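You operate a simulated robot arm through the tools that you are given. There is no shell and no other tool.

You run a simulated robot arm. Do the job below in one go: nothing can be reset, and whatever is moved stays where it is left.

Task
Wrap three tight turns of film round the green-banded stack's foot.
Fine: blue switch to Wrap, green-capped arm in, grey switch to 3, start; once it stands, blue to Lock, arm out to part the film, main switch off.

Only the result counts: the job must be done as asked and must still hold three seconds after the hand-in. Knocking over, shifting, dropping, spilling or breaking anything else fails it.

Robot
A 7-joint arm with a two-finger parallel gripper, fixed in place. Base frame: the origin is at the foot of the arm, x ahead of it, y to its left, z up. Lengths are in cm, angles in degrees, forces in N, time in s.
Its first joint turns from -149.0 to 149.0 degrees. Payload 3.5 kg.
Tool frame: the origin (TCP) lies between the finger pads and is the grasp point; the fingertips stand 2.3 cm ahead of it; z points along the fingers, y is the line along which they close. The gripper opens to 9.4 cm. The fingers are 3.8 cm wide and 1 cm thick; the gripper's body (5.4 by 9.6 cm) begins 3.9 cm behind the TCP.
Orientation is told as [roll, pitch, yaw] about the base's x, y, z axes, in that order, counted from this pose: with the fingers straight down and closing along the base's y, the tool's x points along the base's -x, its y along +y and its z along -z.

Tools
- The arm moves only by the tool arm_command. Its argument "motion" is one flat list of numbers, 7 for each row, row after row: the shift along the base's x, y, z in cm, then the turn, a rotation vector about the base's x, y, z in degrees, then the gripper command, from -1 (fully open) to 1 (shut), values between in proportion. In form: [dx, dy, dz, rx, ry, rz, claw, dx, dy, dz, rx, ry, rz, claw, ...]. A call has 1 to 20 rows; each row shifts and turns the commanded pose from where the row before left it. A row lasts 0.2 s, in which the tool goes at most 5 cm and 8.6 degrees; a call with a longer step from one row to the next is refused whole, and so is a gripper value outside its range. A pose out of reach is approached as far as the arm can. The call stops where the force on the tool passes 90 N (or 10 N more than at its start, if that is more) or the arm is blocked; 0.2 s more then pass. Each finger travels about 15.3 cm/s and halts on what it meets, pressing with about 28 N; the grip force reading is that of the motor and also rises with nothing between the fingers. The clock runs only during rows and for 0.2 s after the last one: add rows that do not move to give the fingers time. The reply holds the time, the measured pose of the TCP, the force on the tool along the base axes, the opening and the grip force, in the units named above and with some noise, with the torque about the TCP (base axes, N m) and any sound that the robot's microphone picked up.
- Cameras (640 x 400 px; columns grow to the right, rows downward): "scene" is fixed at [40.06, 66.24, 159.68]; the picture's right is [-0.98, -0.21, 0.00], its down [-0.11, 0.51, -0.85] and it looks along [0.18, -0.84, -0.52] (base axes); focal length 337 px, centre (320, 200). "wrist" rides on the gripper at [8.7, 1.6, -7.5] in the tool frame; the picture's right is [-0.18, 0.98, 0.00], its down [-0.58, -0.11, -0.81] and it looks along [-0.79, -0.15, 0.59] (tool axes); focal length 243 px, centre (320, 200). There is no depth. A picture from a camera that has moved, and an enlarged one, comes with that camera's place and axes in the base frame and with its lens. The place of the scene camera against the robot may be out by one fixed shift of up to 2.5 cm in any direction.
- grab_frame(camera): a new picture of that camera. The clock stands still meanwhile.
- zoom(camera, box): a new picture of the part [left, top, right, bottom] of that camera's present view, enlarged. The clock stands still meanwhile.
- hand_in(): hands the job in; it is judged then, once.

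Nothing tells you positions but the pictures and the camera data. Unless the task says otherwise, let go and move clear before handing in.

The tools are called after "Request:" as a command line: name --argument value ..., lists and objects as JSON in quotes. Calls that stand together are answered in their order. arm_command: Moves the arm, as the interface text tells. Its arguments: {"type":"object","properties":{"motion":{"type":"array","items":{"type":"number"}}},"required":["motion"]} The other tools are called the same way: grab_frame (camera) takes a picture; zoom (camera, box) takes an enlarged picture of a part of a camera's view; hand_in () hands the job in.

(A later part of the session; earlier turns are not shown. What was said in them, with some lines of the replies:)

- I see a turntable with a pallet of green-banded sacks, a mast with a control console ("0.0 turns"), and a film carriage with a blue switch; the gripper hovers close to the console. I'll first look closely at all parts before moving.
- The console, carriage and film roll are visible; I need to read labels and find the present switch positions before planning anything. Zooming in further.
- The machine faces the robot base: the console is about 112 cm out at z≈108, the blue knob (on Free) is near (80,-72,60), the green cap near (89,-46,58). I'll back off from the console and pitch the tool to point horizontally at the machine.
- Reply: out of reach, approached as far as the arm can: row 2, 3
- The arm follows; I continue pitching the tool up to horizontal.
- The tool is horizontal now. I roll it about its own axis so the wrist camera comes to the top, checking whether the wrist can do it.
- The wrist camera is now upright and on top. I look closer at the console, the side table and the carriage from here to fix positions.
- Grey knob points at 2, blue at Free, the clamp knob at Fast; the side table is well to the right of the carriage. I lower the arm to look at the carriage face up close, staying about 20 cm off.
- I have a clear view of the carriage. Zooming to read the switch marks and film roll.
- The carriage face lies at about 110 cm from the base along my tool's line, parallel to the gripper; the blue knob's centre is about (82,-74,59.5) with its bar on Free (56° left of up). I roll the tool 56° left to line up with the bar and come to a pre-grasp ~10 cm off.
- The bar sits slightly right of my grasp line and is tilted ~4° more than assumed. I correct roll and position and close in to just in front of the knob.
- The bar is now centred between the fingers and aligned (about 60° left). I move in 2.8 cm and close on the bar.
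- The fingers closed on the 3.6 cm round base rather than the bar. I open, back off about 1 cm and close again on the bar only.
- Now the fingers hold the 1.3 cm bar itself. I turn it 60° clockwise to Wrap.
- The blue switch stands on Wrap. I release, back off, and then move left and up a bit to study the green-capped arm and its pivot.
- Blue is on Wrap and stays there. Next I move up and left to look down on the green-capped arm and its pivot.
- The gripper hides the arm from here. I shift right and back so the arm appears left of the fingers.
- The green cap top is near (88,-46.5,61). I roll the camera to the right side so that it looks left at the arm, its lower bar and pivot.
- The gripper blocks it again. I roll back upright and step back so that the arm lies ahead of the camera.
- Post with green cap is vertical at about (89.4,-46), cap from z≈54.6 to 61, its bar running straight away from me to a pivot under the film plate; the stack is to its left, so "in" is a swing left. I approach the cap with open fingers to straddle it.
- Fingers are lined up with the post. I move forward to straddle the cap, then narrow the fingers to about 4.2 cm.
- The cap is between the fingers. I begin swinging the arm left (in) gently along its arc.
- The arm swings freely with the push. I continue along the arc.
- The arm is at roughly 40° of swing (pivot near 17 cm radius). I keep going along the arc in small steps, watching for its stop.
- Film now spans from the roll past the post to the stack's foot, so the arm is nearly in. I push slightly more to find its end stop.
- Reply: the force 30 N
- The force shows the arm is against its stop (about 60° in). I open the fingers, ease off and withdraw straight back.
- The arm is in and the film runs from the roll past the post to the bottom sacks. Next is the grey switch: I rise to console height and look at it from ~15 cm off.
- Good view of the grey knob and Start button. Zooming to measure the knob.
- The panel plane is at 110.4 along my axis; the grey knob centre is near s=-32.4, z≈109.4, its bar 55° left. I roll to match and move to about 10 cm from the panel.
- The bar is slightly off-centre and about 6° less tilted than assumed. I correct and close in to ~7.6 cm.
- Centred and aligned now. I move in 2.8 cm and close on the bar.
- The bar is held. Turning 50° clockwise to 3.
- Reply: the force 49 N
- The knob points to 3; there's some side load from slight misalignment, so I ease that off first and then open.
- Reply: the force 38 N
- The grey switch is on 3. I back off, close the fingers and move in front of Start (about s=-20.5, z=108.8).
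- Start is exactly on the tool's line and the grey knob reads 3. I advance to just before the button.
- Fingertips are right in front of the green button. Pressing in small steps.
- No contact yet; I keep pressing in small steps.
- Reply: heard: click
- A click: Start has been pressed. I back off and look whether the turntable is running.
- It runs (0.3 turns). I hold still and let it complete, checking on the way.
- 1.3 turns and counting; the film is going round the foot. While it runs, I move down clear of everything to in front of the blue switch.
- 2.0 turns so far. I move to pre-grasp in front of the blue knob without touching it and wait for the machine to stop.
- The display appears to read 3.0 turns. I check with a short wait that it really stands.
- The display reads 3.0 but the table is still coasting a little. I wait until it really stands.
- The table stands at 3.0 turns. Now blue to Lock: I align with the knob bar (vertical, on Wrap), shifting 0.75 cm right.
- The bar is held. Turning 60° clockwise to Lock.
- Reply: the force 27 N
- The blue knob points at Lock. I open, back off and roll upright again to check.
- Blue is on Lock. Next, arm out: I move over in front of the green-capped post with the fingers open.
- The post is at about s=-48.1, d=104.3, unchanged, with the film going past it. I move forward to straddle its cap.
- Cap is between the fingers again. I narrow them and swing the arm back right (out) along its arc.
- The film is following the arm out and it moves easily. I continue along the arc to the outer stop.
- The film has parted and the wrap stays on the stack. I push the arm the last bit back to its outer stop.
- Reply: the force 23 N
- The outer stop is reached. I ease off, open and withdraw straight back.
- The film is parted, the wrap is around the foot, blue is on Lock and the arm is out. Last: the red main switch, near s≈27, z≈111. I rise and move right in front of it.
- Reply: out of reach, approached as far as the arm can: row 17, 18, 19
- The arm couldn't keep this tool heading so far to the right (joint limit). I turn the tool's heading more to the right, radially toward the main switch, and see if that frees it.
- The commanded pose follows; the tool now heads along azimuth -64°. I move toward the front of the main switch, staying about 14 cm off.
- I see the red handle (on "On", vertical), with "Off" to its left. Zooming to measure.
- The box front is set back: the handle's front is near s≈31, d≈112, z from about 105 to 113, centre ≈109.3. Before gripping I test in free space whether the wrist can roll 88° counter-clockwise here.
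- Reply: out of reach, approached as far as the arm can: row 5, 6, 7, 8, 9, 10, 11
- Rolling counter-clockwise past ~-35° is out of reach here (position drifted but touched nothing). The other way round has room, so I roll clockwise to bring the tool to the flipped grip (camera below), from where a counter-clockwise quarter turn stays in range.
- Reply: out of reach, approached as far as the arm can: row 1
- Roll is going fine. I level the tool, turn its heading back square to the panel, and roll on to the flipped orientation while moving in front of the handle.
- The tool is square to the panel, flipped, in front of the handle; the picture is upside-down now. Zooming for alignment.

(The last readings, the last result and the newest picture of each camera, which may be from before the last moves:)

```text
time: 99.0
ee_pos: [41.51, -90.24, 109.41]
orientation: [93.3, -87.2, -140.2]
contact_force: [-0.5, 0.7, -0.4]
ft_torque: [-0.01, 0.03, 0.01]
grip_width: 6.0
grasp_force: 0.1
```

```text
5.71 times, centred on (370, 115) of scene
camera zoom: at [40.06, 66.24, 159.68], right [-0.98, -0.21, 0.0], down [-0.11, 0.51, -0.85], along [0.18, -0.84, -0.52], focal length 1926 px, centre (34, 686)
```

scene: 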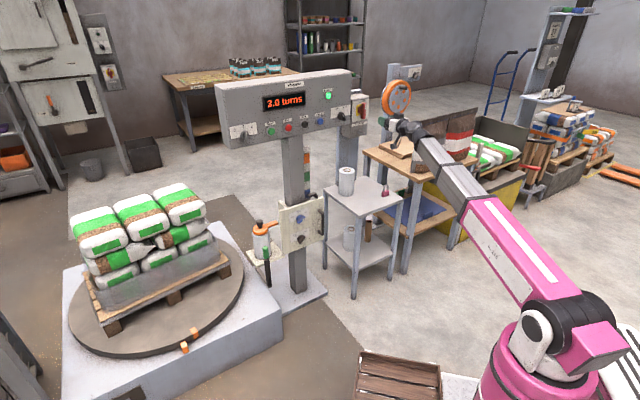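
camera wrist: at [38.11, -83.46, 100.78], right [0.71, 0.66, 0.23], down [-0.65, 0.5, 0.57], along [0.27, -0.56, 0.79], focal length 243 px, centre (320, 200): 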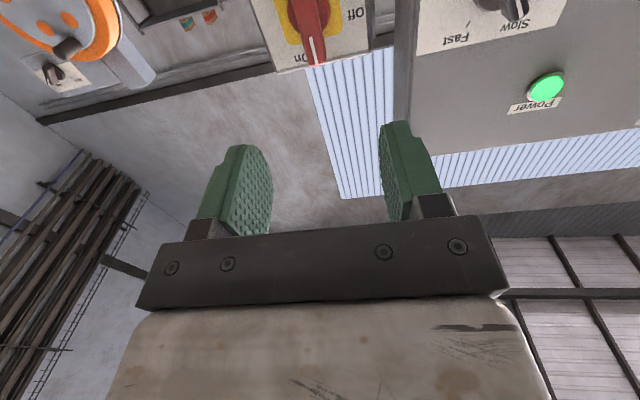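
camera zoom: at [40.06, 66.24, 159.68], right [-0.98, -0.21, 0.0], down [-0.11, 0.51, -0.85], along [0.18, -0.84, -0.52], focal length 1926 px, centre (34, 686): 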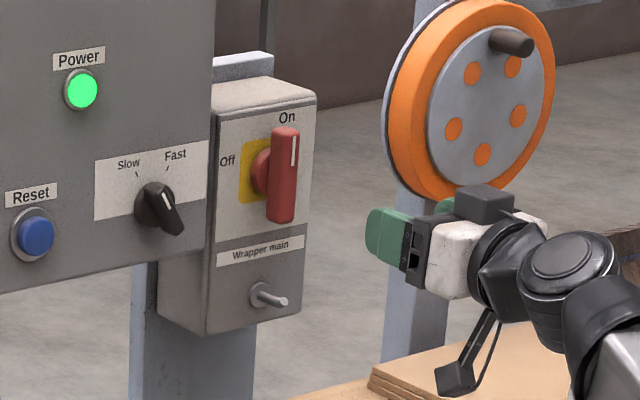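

Triangulated: handle front at d≈112.9, centre s≈31.75, z≈109.1. I move in to about 7 cm before it and recheck.

Request:
arm_command --motion '[2.5, -3.0, -0.1, 0, 0, 0, -0.28, 2.5, -3.0, -0.1, 0, 0, 0, -0.28, 2.5, -3.0, -0.1, 0, 0, 0, -0.28, 0, 0, 0, 0, 0, 0, -0.28]'

Request:
grab_frame --camera "wrist"

Request:
zoom --camera "scene" --box '[330, 80, 410, 150]'

```text
time: 100.0
ee_pos: [49.02, -98.95, 109.06]
orientation: [93.6, -87.3, -140.6]
contact_force: [0.1, -0.1, -0.4]
ft_torque: [-0.03, 0.0, 0.01]
grip_width: 6.02
grasp_force: 0.0
```

```text
taken
camera wrist: at [45.43, -92.21, 100.63], right [0.71, 0.66, 0.23], down [-0.65, 0.5, 0.57], along [0.27, -0.56, 0.79], focal length 243 px, centre (320, 200)
```

wrist: 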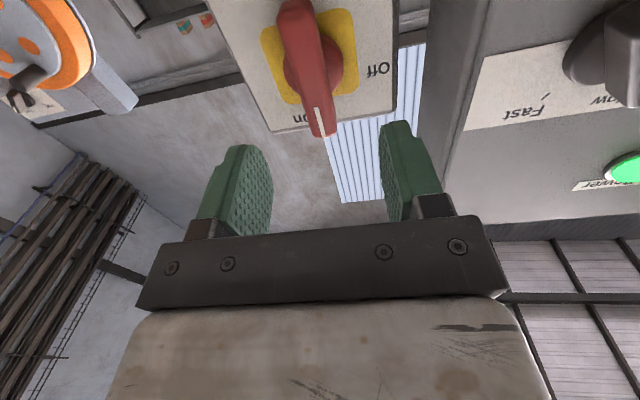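

```text
5.71 times, centred on (370, 115) of scene
camera zoom: at [40.06, 66.24, 159.68], right [-0.98, -0.21, 0.0], down [-0.11, 0.51, -0.85], along [0.18, -0.84, -0.52], focal length 1926 px, centre (34, 686)
```

zoom: 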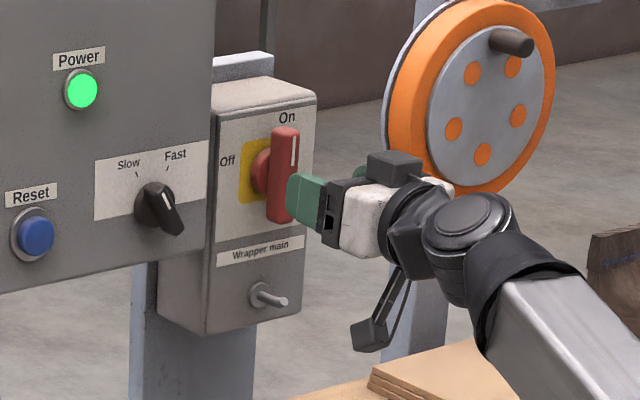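

Request:
zoom --camera "wrist" --box '[220, 0, 420, 140]'

```text
2.86 times, centred on (320, 70) of wrist
camera zoom: at [45.43, -92.21, 100.63], right [0.71, 0.66, 0.23], down [-0.65, 0.5, 0.57], along [0.27, -0.56, 0.79], focal length 693 px, centre (320, 571)
```

zoom: 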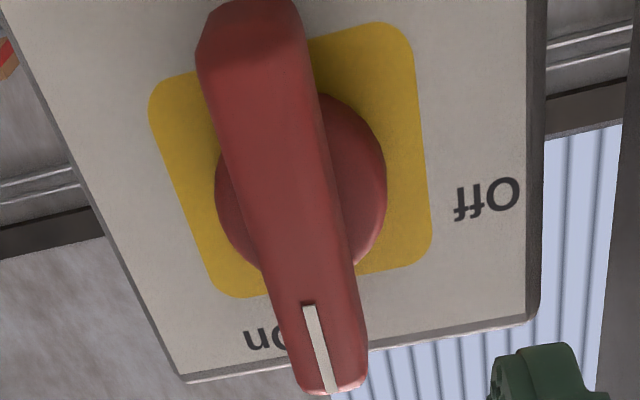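

Handle centre is about s=31.8, z=108.3. I shift slightly, move in and close on the bar.

Request:
arm_command --motion '[1.27, -1.46, -0.24, 0, 0, 0, -0.28, 1.27, -1.46, -0.24, 0, 0, 0, -0.28, 1.2, -1.38, -0.24, 0, 0, 0, -0.28, 0, 0, 0, 0, 0, 0, -0.28, 0, 0, 0, 0, 0, 0, 0.3, 0, 0, 0, 0, 0, 0, 1, 0, 0, 0, 0, 0, 0, 1]'

Request:
grab_frame --camera "wrist"

Request:
zoom --camera "scene" --box '[330, 80, 410, 150]'

```text
time: 101.6
ee_pos: [52.8, -103.44, 108.17]
orientation: [94.1, -87.5, -141.4]
contact_force: [-13.7, -16.2, -1.5]
ft_torque: [-0.6, 1.6, -0.1]
grip_width: 2.11
grasp_force: 44.6
```

```text
taken
camera wrist: at [49.08, -96.66, 99.63], right [0.71, 0.66, 0.23], down [-0.65, 0.5, 0.57], along [0.27, -0.56, 0.79], focal length 243 px, centre (320, 200)
```

wrist: 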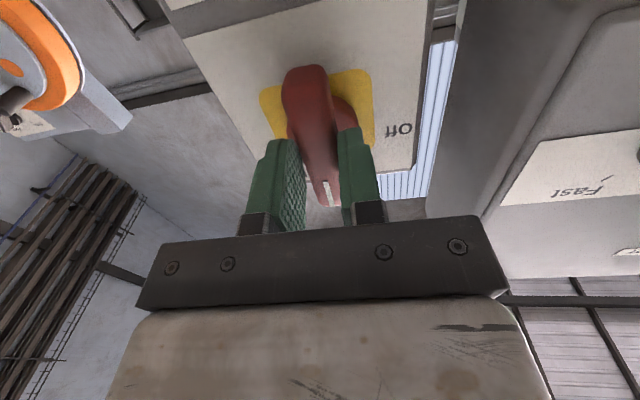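

```text
5.71 times, centred on (370, 115) of scene
camera zoom: at [40.06, 66.24, 159.68], right [-0.98, -0.21, 0.0], down [-0.11, 0.51, -0.85], along [0.18, -0.84, -0.52], focal length 1926 px, centre (34, 686)
```

zoom: 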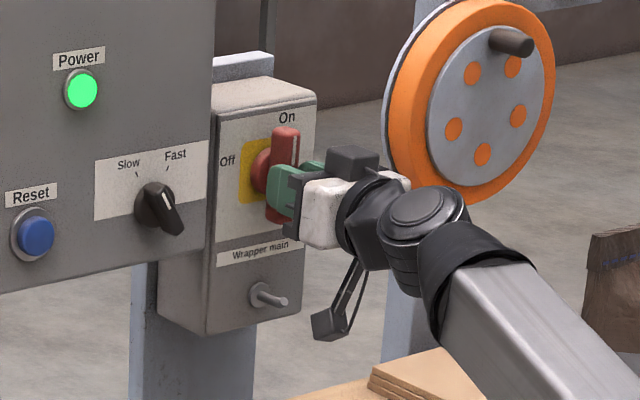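

The handle is gripped (2.1 cm). I relieve the side load and turn counter-clockwise in stages toward Off.

Request:
arm_command --motion '[-0.15, -0.14, 0.05, 0, 0, 0, 1, 0, 0, 0, -5.589, 6.0, 0, 1, 0, 0, 0, -5.589, 6.0, 0, 1, 0, 0, 0, -5.589, 6.0, 0, 1, 0, 0, 0, -5.589, 6.0, 0, 1]'

Request:
zoom --camera "scene" --box '[330, 80, 410, 150]'

Request:
grab_frame --camera "wrist"

```text
time: 102.8
ee_pos: [52.48, -103.56, 108.22]
orientation: [-90.2, -59.7, 43.2]
contact_force: [-23.7, 8.4, -20.0]
ft_torque: [-0.16, -0.17, 0.56]
grip_width: 2.02
grasp_force: 44.6
```

```text
5.71 times, centred on (370, 115) of scene
camera zoom: at [40.06, 66.24, 159.68], right [-0.98, -0.21, 0.0], down [-0.11, 0.51, -0.85], along [0.18, -0.84, -0.52], focal length 1926 px, centre (34, 686)
```

zoom: 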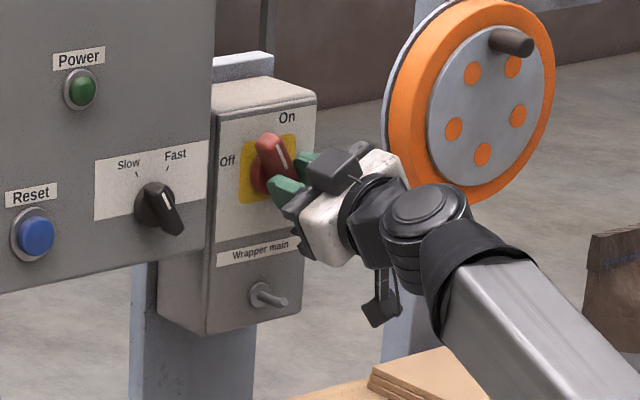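

```text
taken
camera wrist: at [45.31, -100.2, 100.02], right [0.69, 0.64, -0.34], down [-0.41, 0.72, 0.56], along [0.6, -0.25, 0.76], focal length 243 px, centre (320, 200)
```

wrist: 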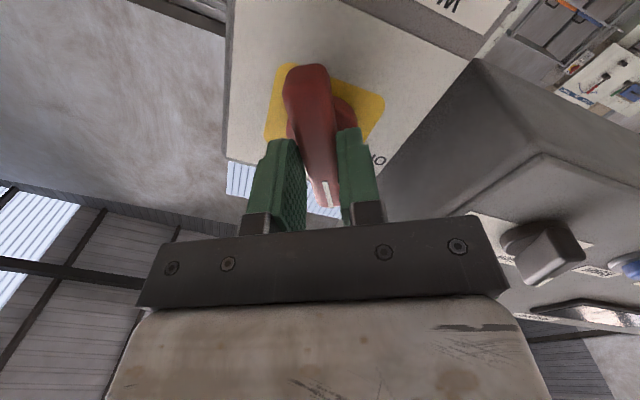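

The power lamp has already gone out and the handle turns. I continue the remaining ~57° to Off.

Request:
arm_command --motion '[-0.2, 0.1, -0.15, -5.589, 6.0, 0, 1, 0, 0, 0, -5.589, 6.0, 0, 1, 0, 0, 0, -5.589, 6.0, 0, 1, 0, 0, 0, -5.589, 6.0, 0, 1]'

Request:
zoom --camera "scene" --box '[330, 80, 410, 150]'

```text
time: 103.8
ee_pos: [52.44, -103.67, 108.31]
orientation: [-90.2, -26.9, 43.2]
contact_force: [1.8, -14.4, 10.7]
ft_torque: [-0.27, -0.31, 1.16]
grip_width: 2.0
grasp_force: 45.2
```

```text
5.71 times, centred on (370, 115) of scene
camera zoom: at [40.06, 66.24, 159.68], right [-0.98, -0.21, 0.0], down [-0.11, 0.51, -0.85], along [0.18, -0.84, -0.52], focal length 1926 px, centre (34, 686)
```

zoom: 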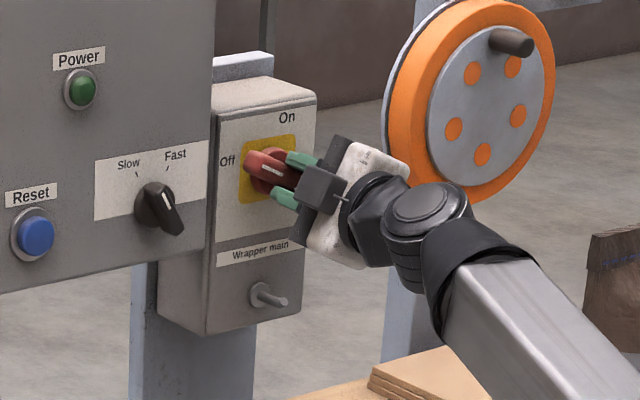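

Request:
arm_command --motion '[0, 0, 0, -4.6, 4.94, 0, 1, 0, 0, 0, -4.6, 4.94, 0, 1, 0, 0, 0, -4.6, 4.94, 0, 1, 0, 0, 0, -4.6, 4.94, 0, 1, 0, 0, 0, 0, 0, 0, 1]'

Request:
zoom --camera "scene" --box '[330, 80, 410, 150]'

Request:
grab_frame --camera "wrist"

```text
time: 105.0
ee_pos: [52.33, -103.69, 108.48]
orientation: [-90.2, 0.0, 42.9]
contact_force: [17.3, -36.0, 49.6]
ft_torque: [-0.36, -0.49, 0.33]
grip_width: 2.0
grasp_force: 44.8
```

```text
5.71 times, centred on (370, 115) of scene
camera zoom: at [40.06, 66.24, 159.68], right [-0.98, -0.21, 0.0], down [-0.11, 0.51, -0.85], along [0.18, -0.84, -0.52], focal length 1926 px, centre (34, 686)
```

zoom: 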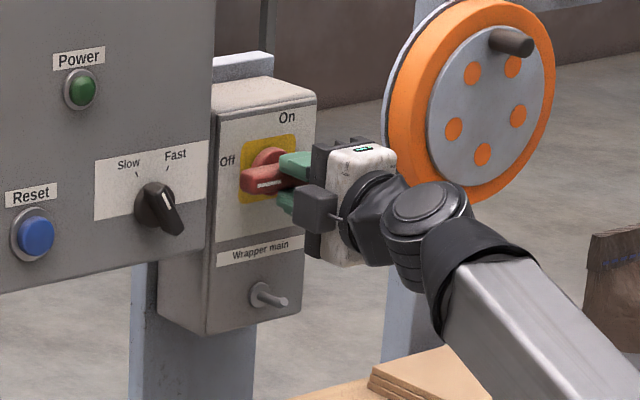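

```text
taken
camera wrist: at [41.05, -104.08, 106.9], right [0.14, 0.12, -0.98], down [-0.12, 0.99, 0.11], along [0.98, 0.11, 0.15], focal length 243 px, centre (320, 200)
```

wrist: 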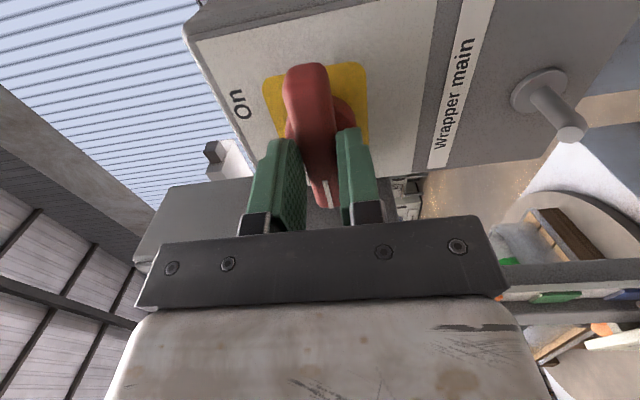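

The handle points left to Off and the power lamp and display are dark. I relieve the load a little and then release.

Request:
arm_command --motion '[0.1, -0.11, 0.25, 0, 0, 0, 1, 0, 0, 0, 0, 0, 0, 1]'

```text
time: 105.6
ee_pos: [52.43, -103.67, 108.48]
orientation: [-90.1, -0.1, 42.9]
contact_force: [15.0, -31.3, 32.4]
ft_torque: [-0.3, -0.41, -1.08]
grip_width: 2.0
grasp_force: 44.9
```

Request:
arm_command --motion '[0.15, -0.16, 0.3, 0, 0, 0, 1, 0, 0, 0, 0, 0, 0, 1, 0, 0, 0, 0, 0, 0, 0.4, 0, 0, 0, 0, 0, 0, 0, 0, 0, 0, 0, 0, 0, -0.28, 0, 0, 0, 0, 0, 0, -0.28]'

Request:
zoom --camera "scene" --box '[330, 80, 410, 150]'

Request:
grab_frame --camera "wrist"

```text
time: 107.0
ee_pos: [52.76, -103.82, 108.8]
orientation: [-89.9, -0.1, 43.2]
contact_force: [0.3, 0.5, 0.3]
ft_torque: [0.0, 0.02, -0.02]
grip_width: 6.02
grasp_force: 0.1
```

```text
5.71 times, centred on (370, 115) of scene
camera zoom: at [40.06, 66.24, 159.68], right [-0.98, -0.21, 0.0], down [-0.11, 0.51, -0.85], along [0.18, -0.84, -0.52], focal length 1926 px, centre (34, 686)
```

zoom: 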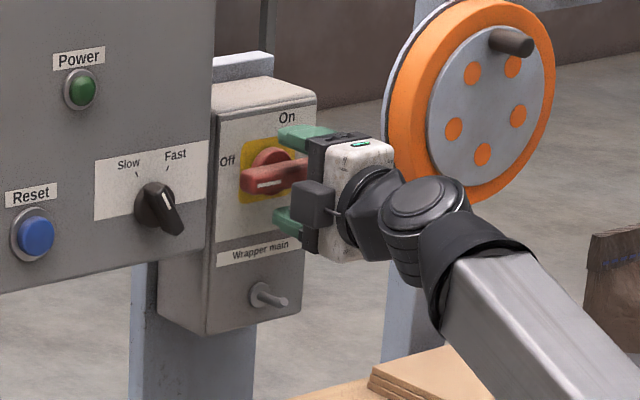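

```text
taken
camera wrist: at [41.32, -104.29, 107.23], right [0.13, 0.13, -0.98], down [-0.13, 0.99, 0.11], along [0.98, 0.11, 0.15], focal length 243 px, centre (320, 200)
```

wrist: 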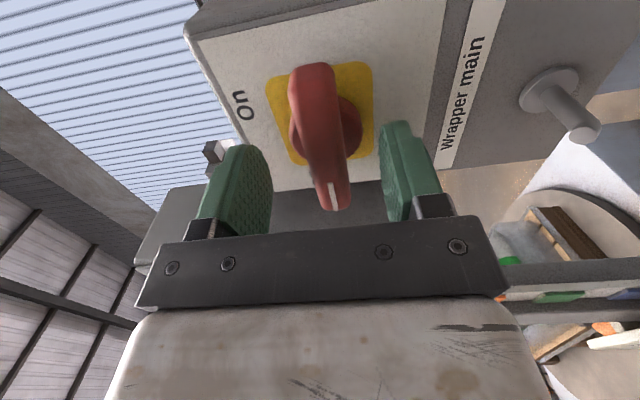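

The handle stays on Off. I withdraw straight back and check the whole scene.

Request:
arm_command --motion '[-1.36, 1.46, 0, 0, 0, 0, -0.28, -2.73, 2.93, 0, 0, 0, 0, -0.28, -2.73, 2.93, 0, 0, 0, 0, -0.28, -2.73, 2.93, 0, 0, 0, 0, -0.28, -2.73, 2.93, 0, 0, 0, 0, -0.28, -2.73, 2.93, 0, 0, 0, 0, -0.28, 0, 0, 0, 0, 0, 0, -0.28]'

Request:
grab_frame --camera "scene"

Request:
zoom --camera "scene" --box '[210, 60, 390, 172]'

Request:
zoom --camera "scene" --box '[50, 170, 350, 370]'

Request:
zoom --camera "scene" --box '[240, 190, 340, 290]'

```text
time: 108.6
ee_pos: [37.87, -87.81, 108.49]
orientation: [-89.9, -0.1, 43.1]
contact_force: [0.6, -0.2, -0.8]
ft_torque: [-0.01, 0.03, 0.01]
grip_width: 6.04
grasp_force: 0.1
```

```text
taken
```

scene: 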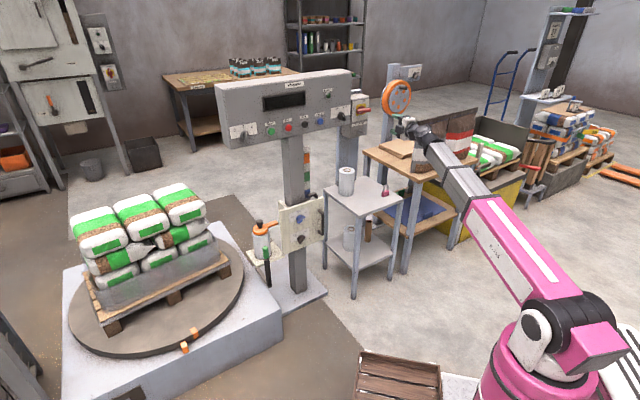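

```text
3.56 times, centred on (300, 116) of scene
camera zoom: at [40.06, 66.24, 159.68], right [-0.98, -0.21, 0.0], down [-0.11, 0.51, -0.85], along [0.18, -0.84, -0.52], focal length 1198 px, centre (391, 499)
```

zoom: 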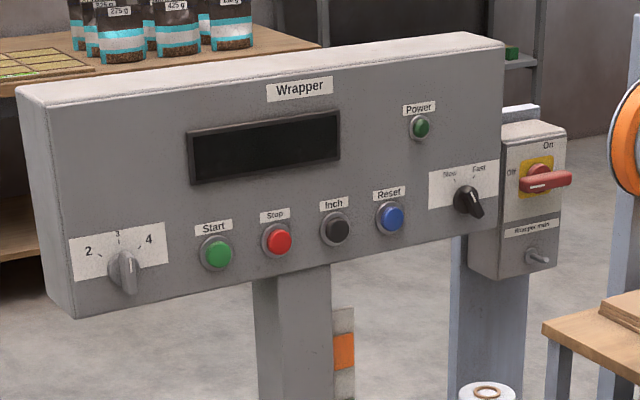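

```text
2.00 times, centred on (200, 270) of scene
camera zoom: at [40.06, 66.24, 159.68], right [-0.98, -0.21, 0.0], down [-0.11, 0.51, -0.85], along [0.18, -0.84, -0.52], focal length 674 px, centre (560, 60)
```

zoom: 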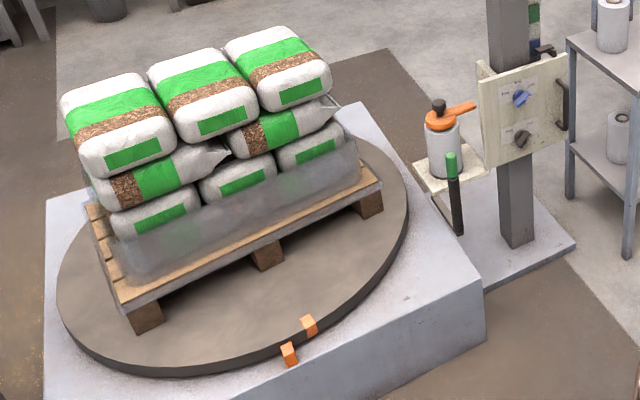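

```text
4.00 times, centred on (290, 240) of scene
camera zoom: at [40.06, 66.24, 159.68], right [-0.98, -0.21, 0.0], down [-0.11, 0.51, -0.85], along [0.18, -0.84, -0.52], focal length 1348 px, centre (440, 40)
```

zoom: 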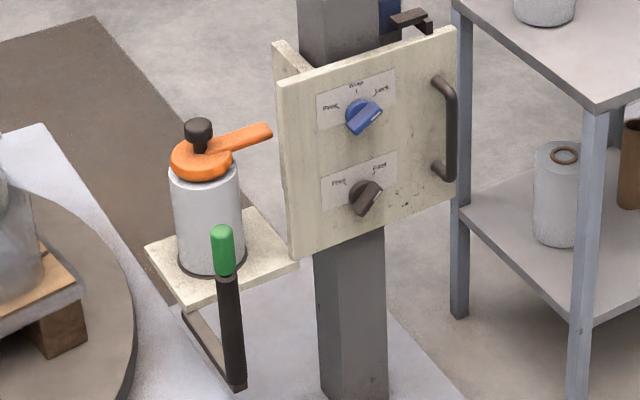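

Three turns of film are round the stack's foot and the film is parted. The green-capped arm is out, blue is on Lock, grey is on 3, and the red main switch is on Off with the lamp and display dark. The gripper is open and clear, so I hand in.

Request:
hand_in

```text
The job is handed in.
```

The three turns of film are round the foot of the green-banded stack, and I have handed the job in. No verdict came back with the hand-in.

- **Wrapping:** I set blue to Wrap, the green-capped arm in and grey to 3, then pressed Start. The table coasted slightly past its start mark after the display reached 3.0 turns. I waited until it stood still.
- **Finishing:** I turned blue to Lock and swung the arm back to its outer stop, which parted the film. I then turned the red main switch to Off. The power lamp and display are dark.
- **Other things:** I saw nothing knocked over, shifted or dropped in the last pictures. While I tested a wrist turn near the main switch, the arm reached its limit and drifted about 15 cm down. It touched nothing.

The gripper is open and clear of the machine.
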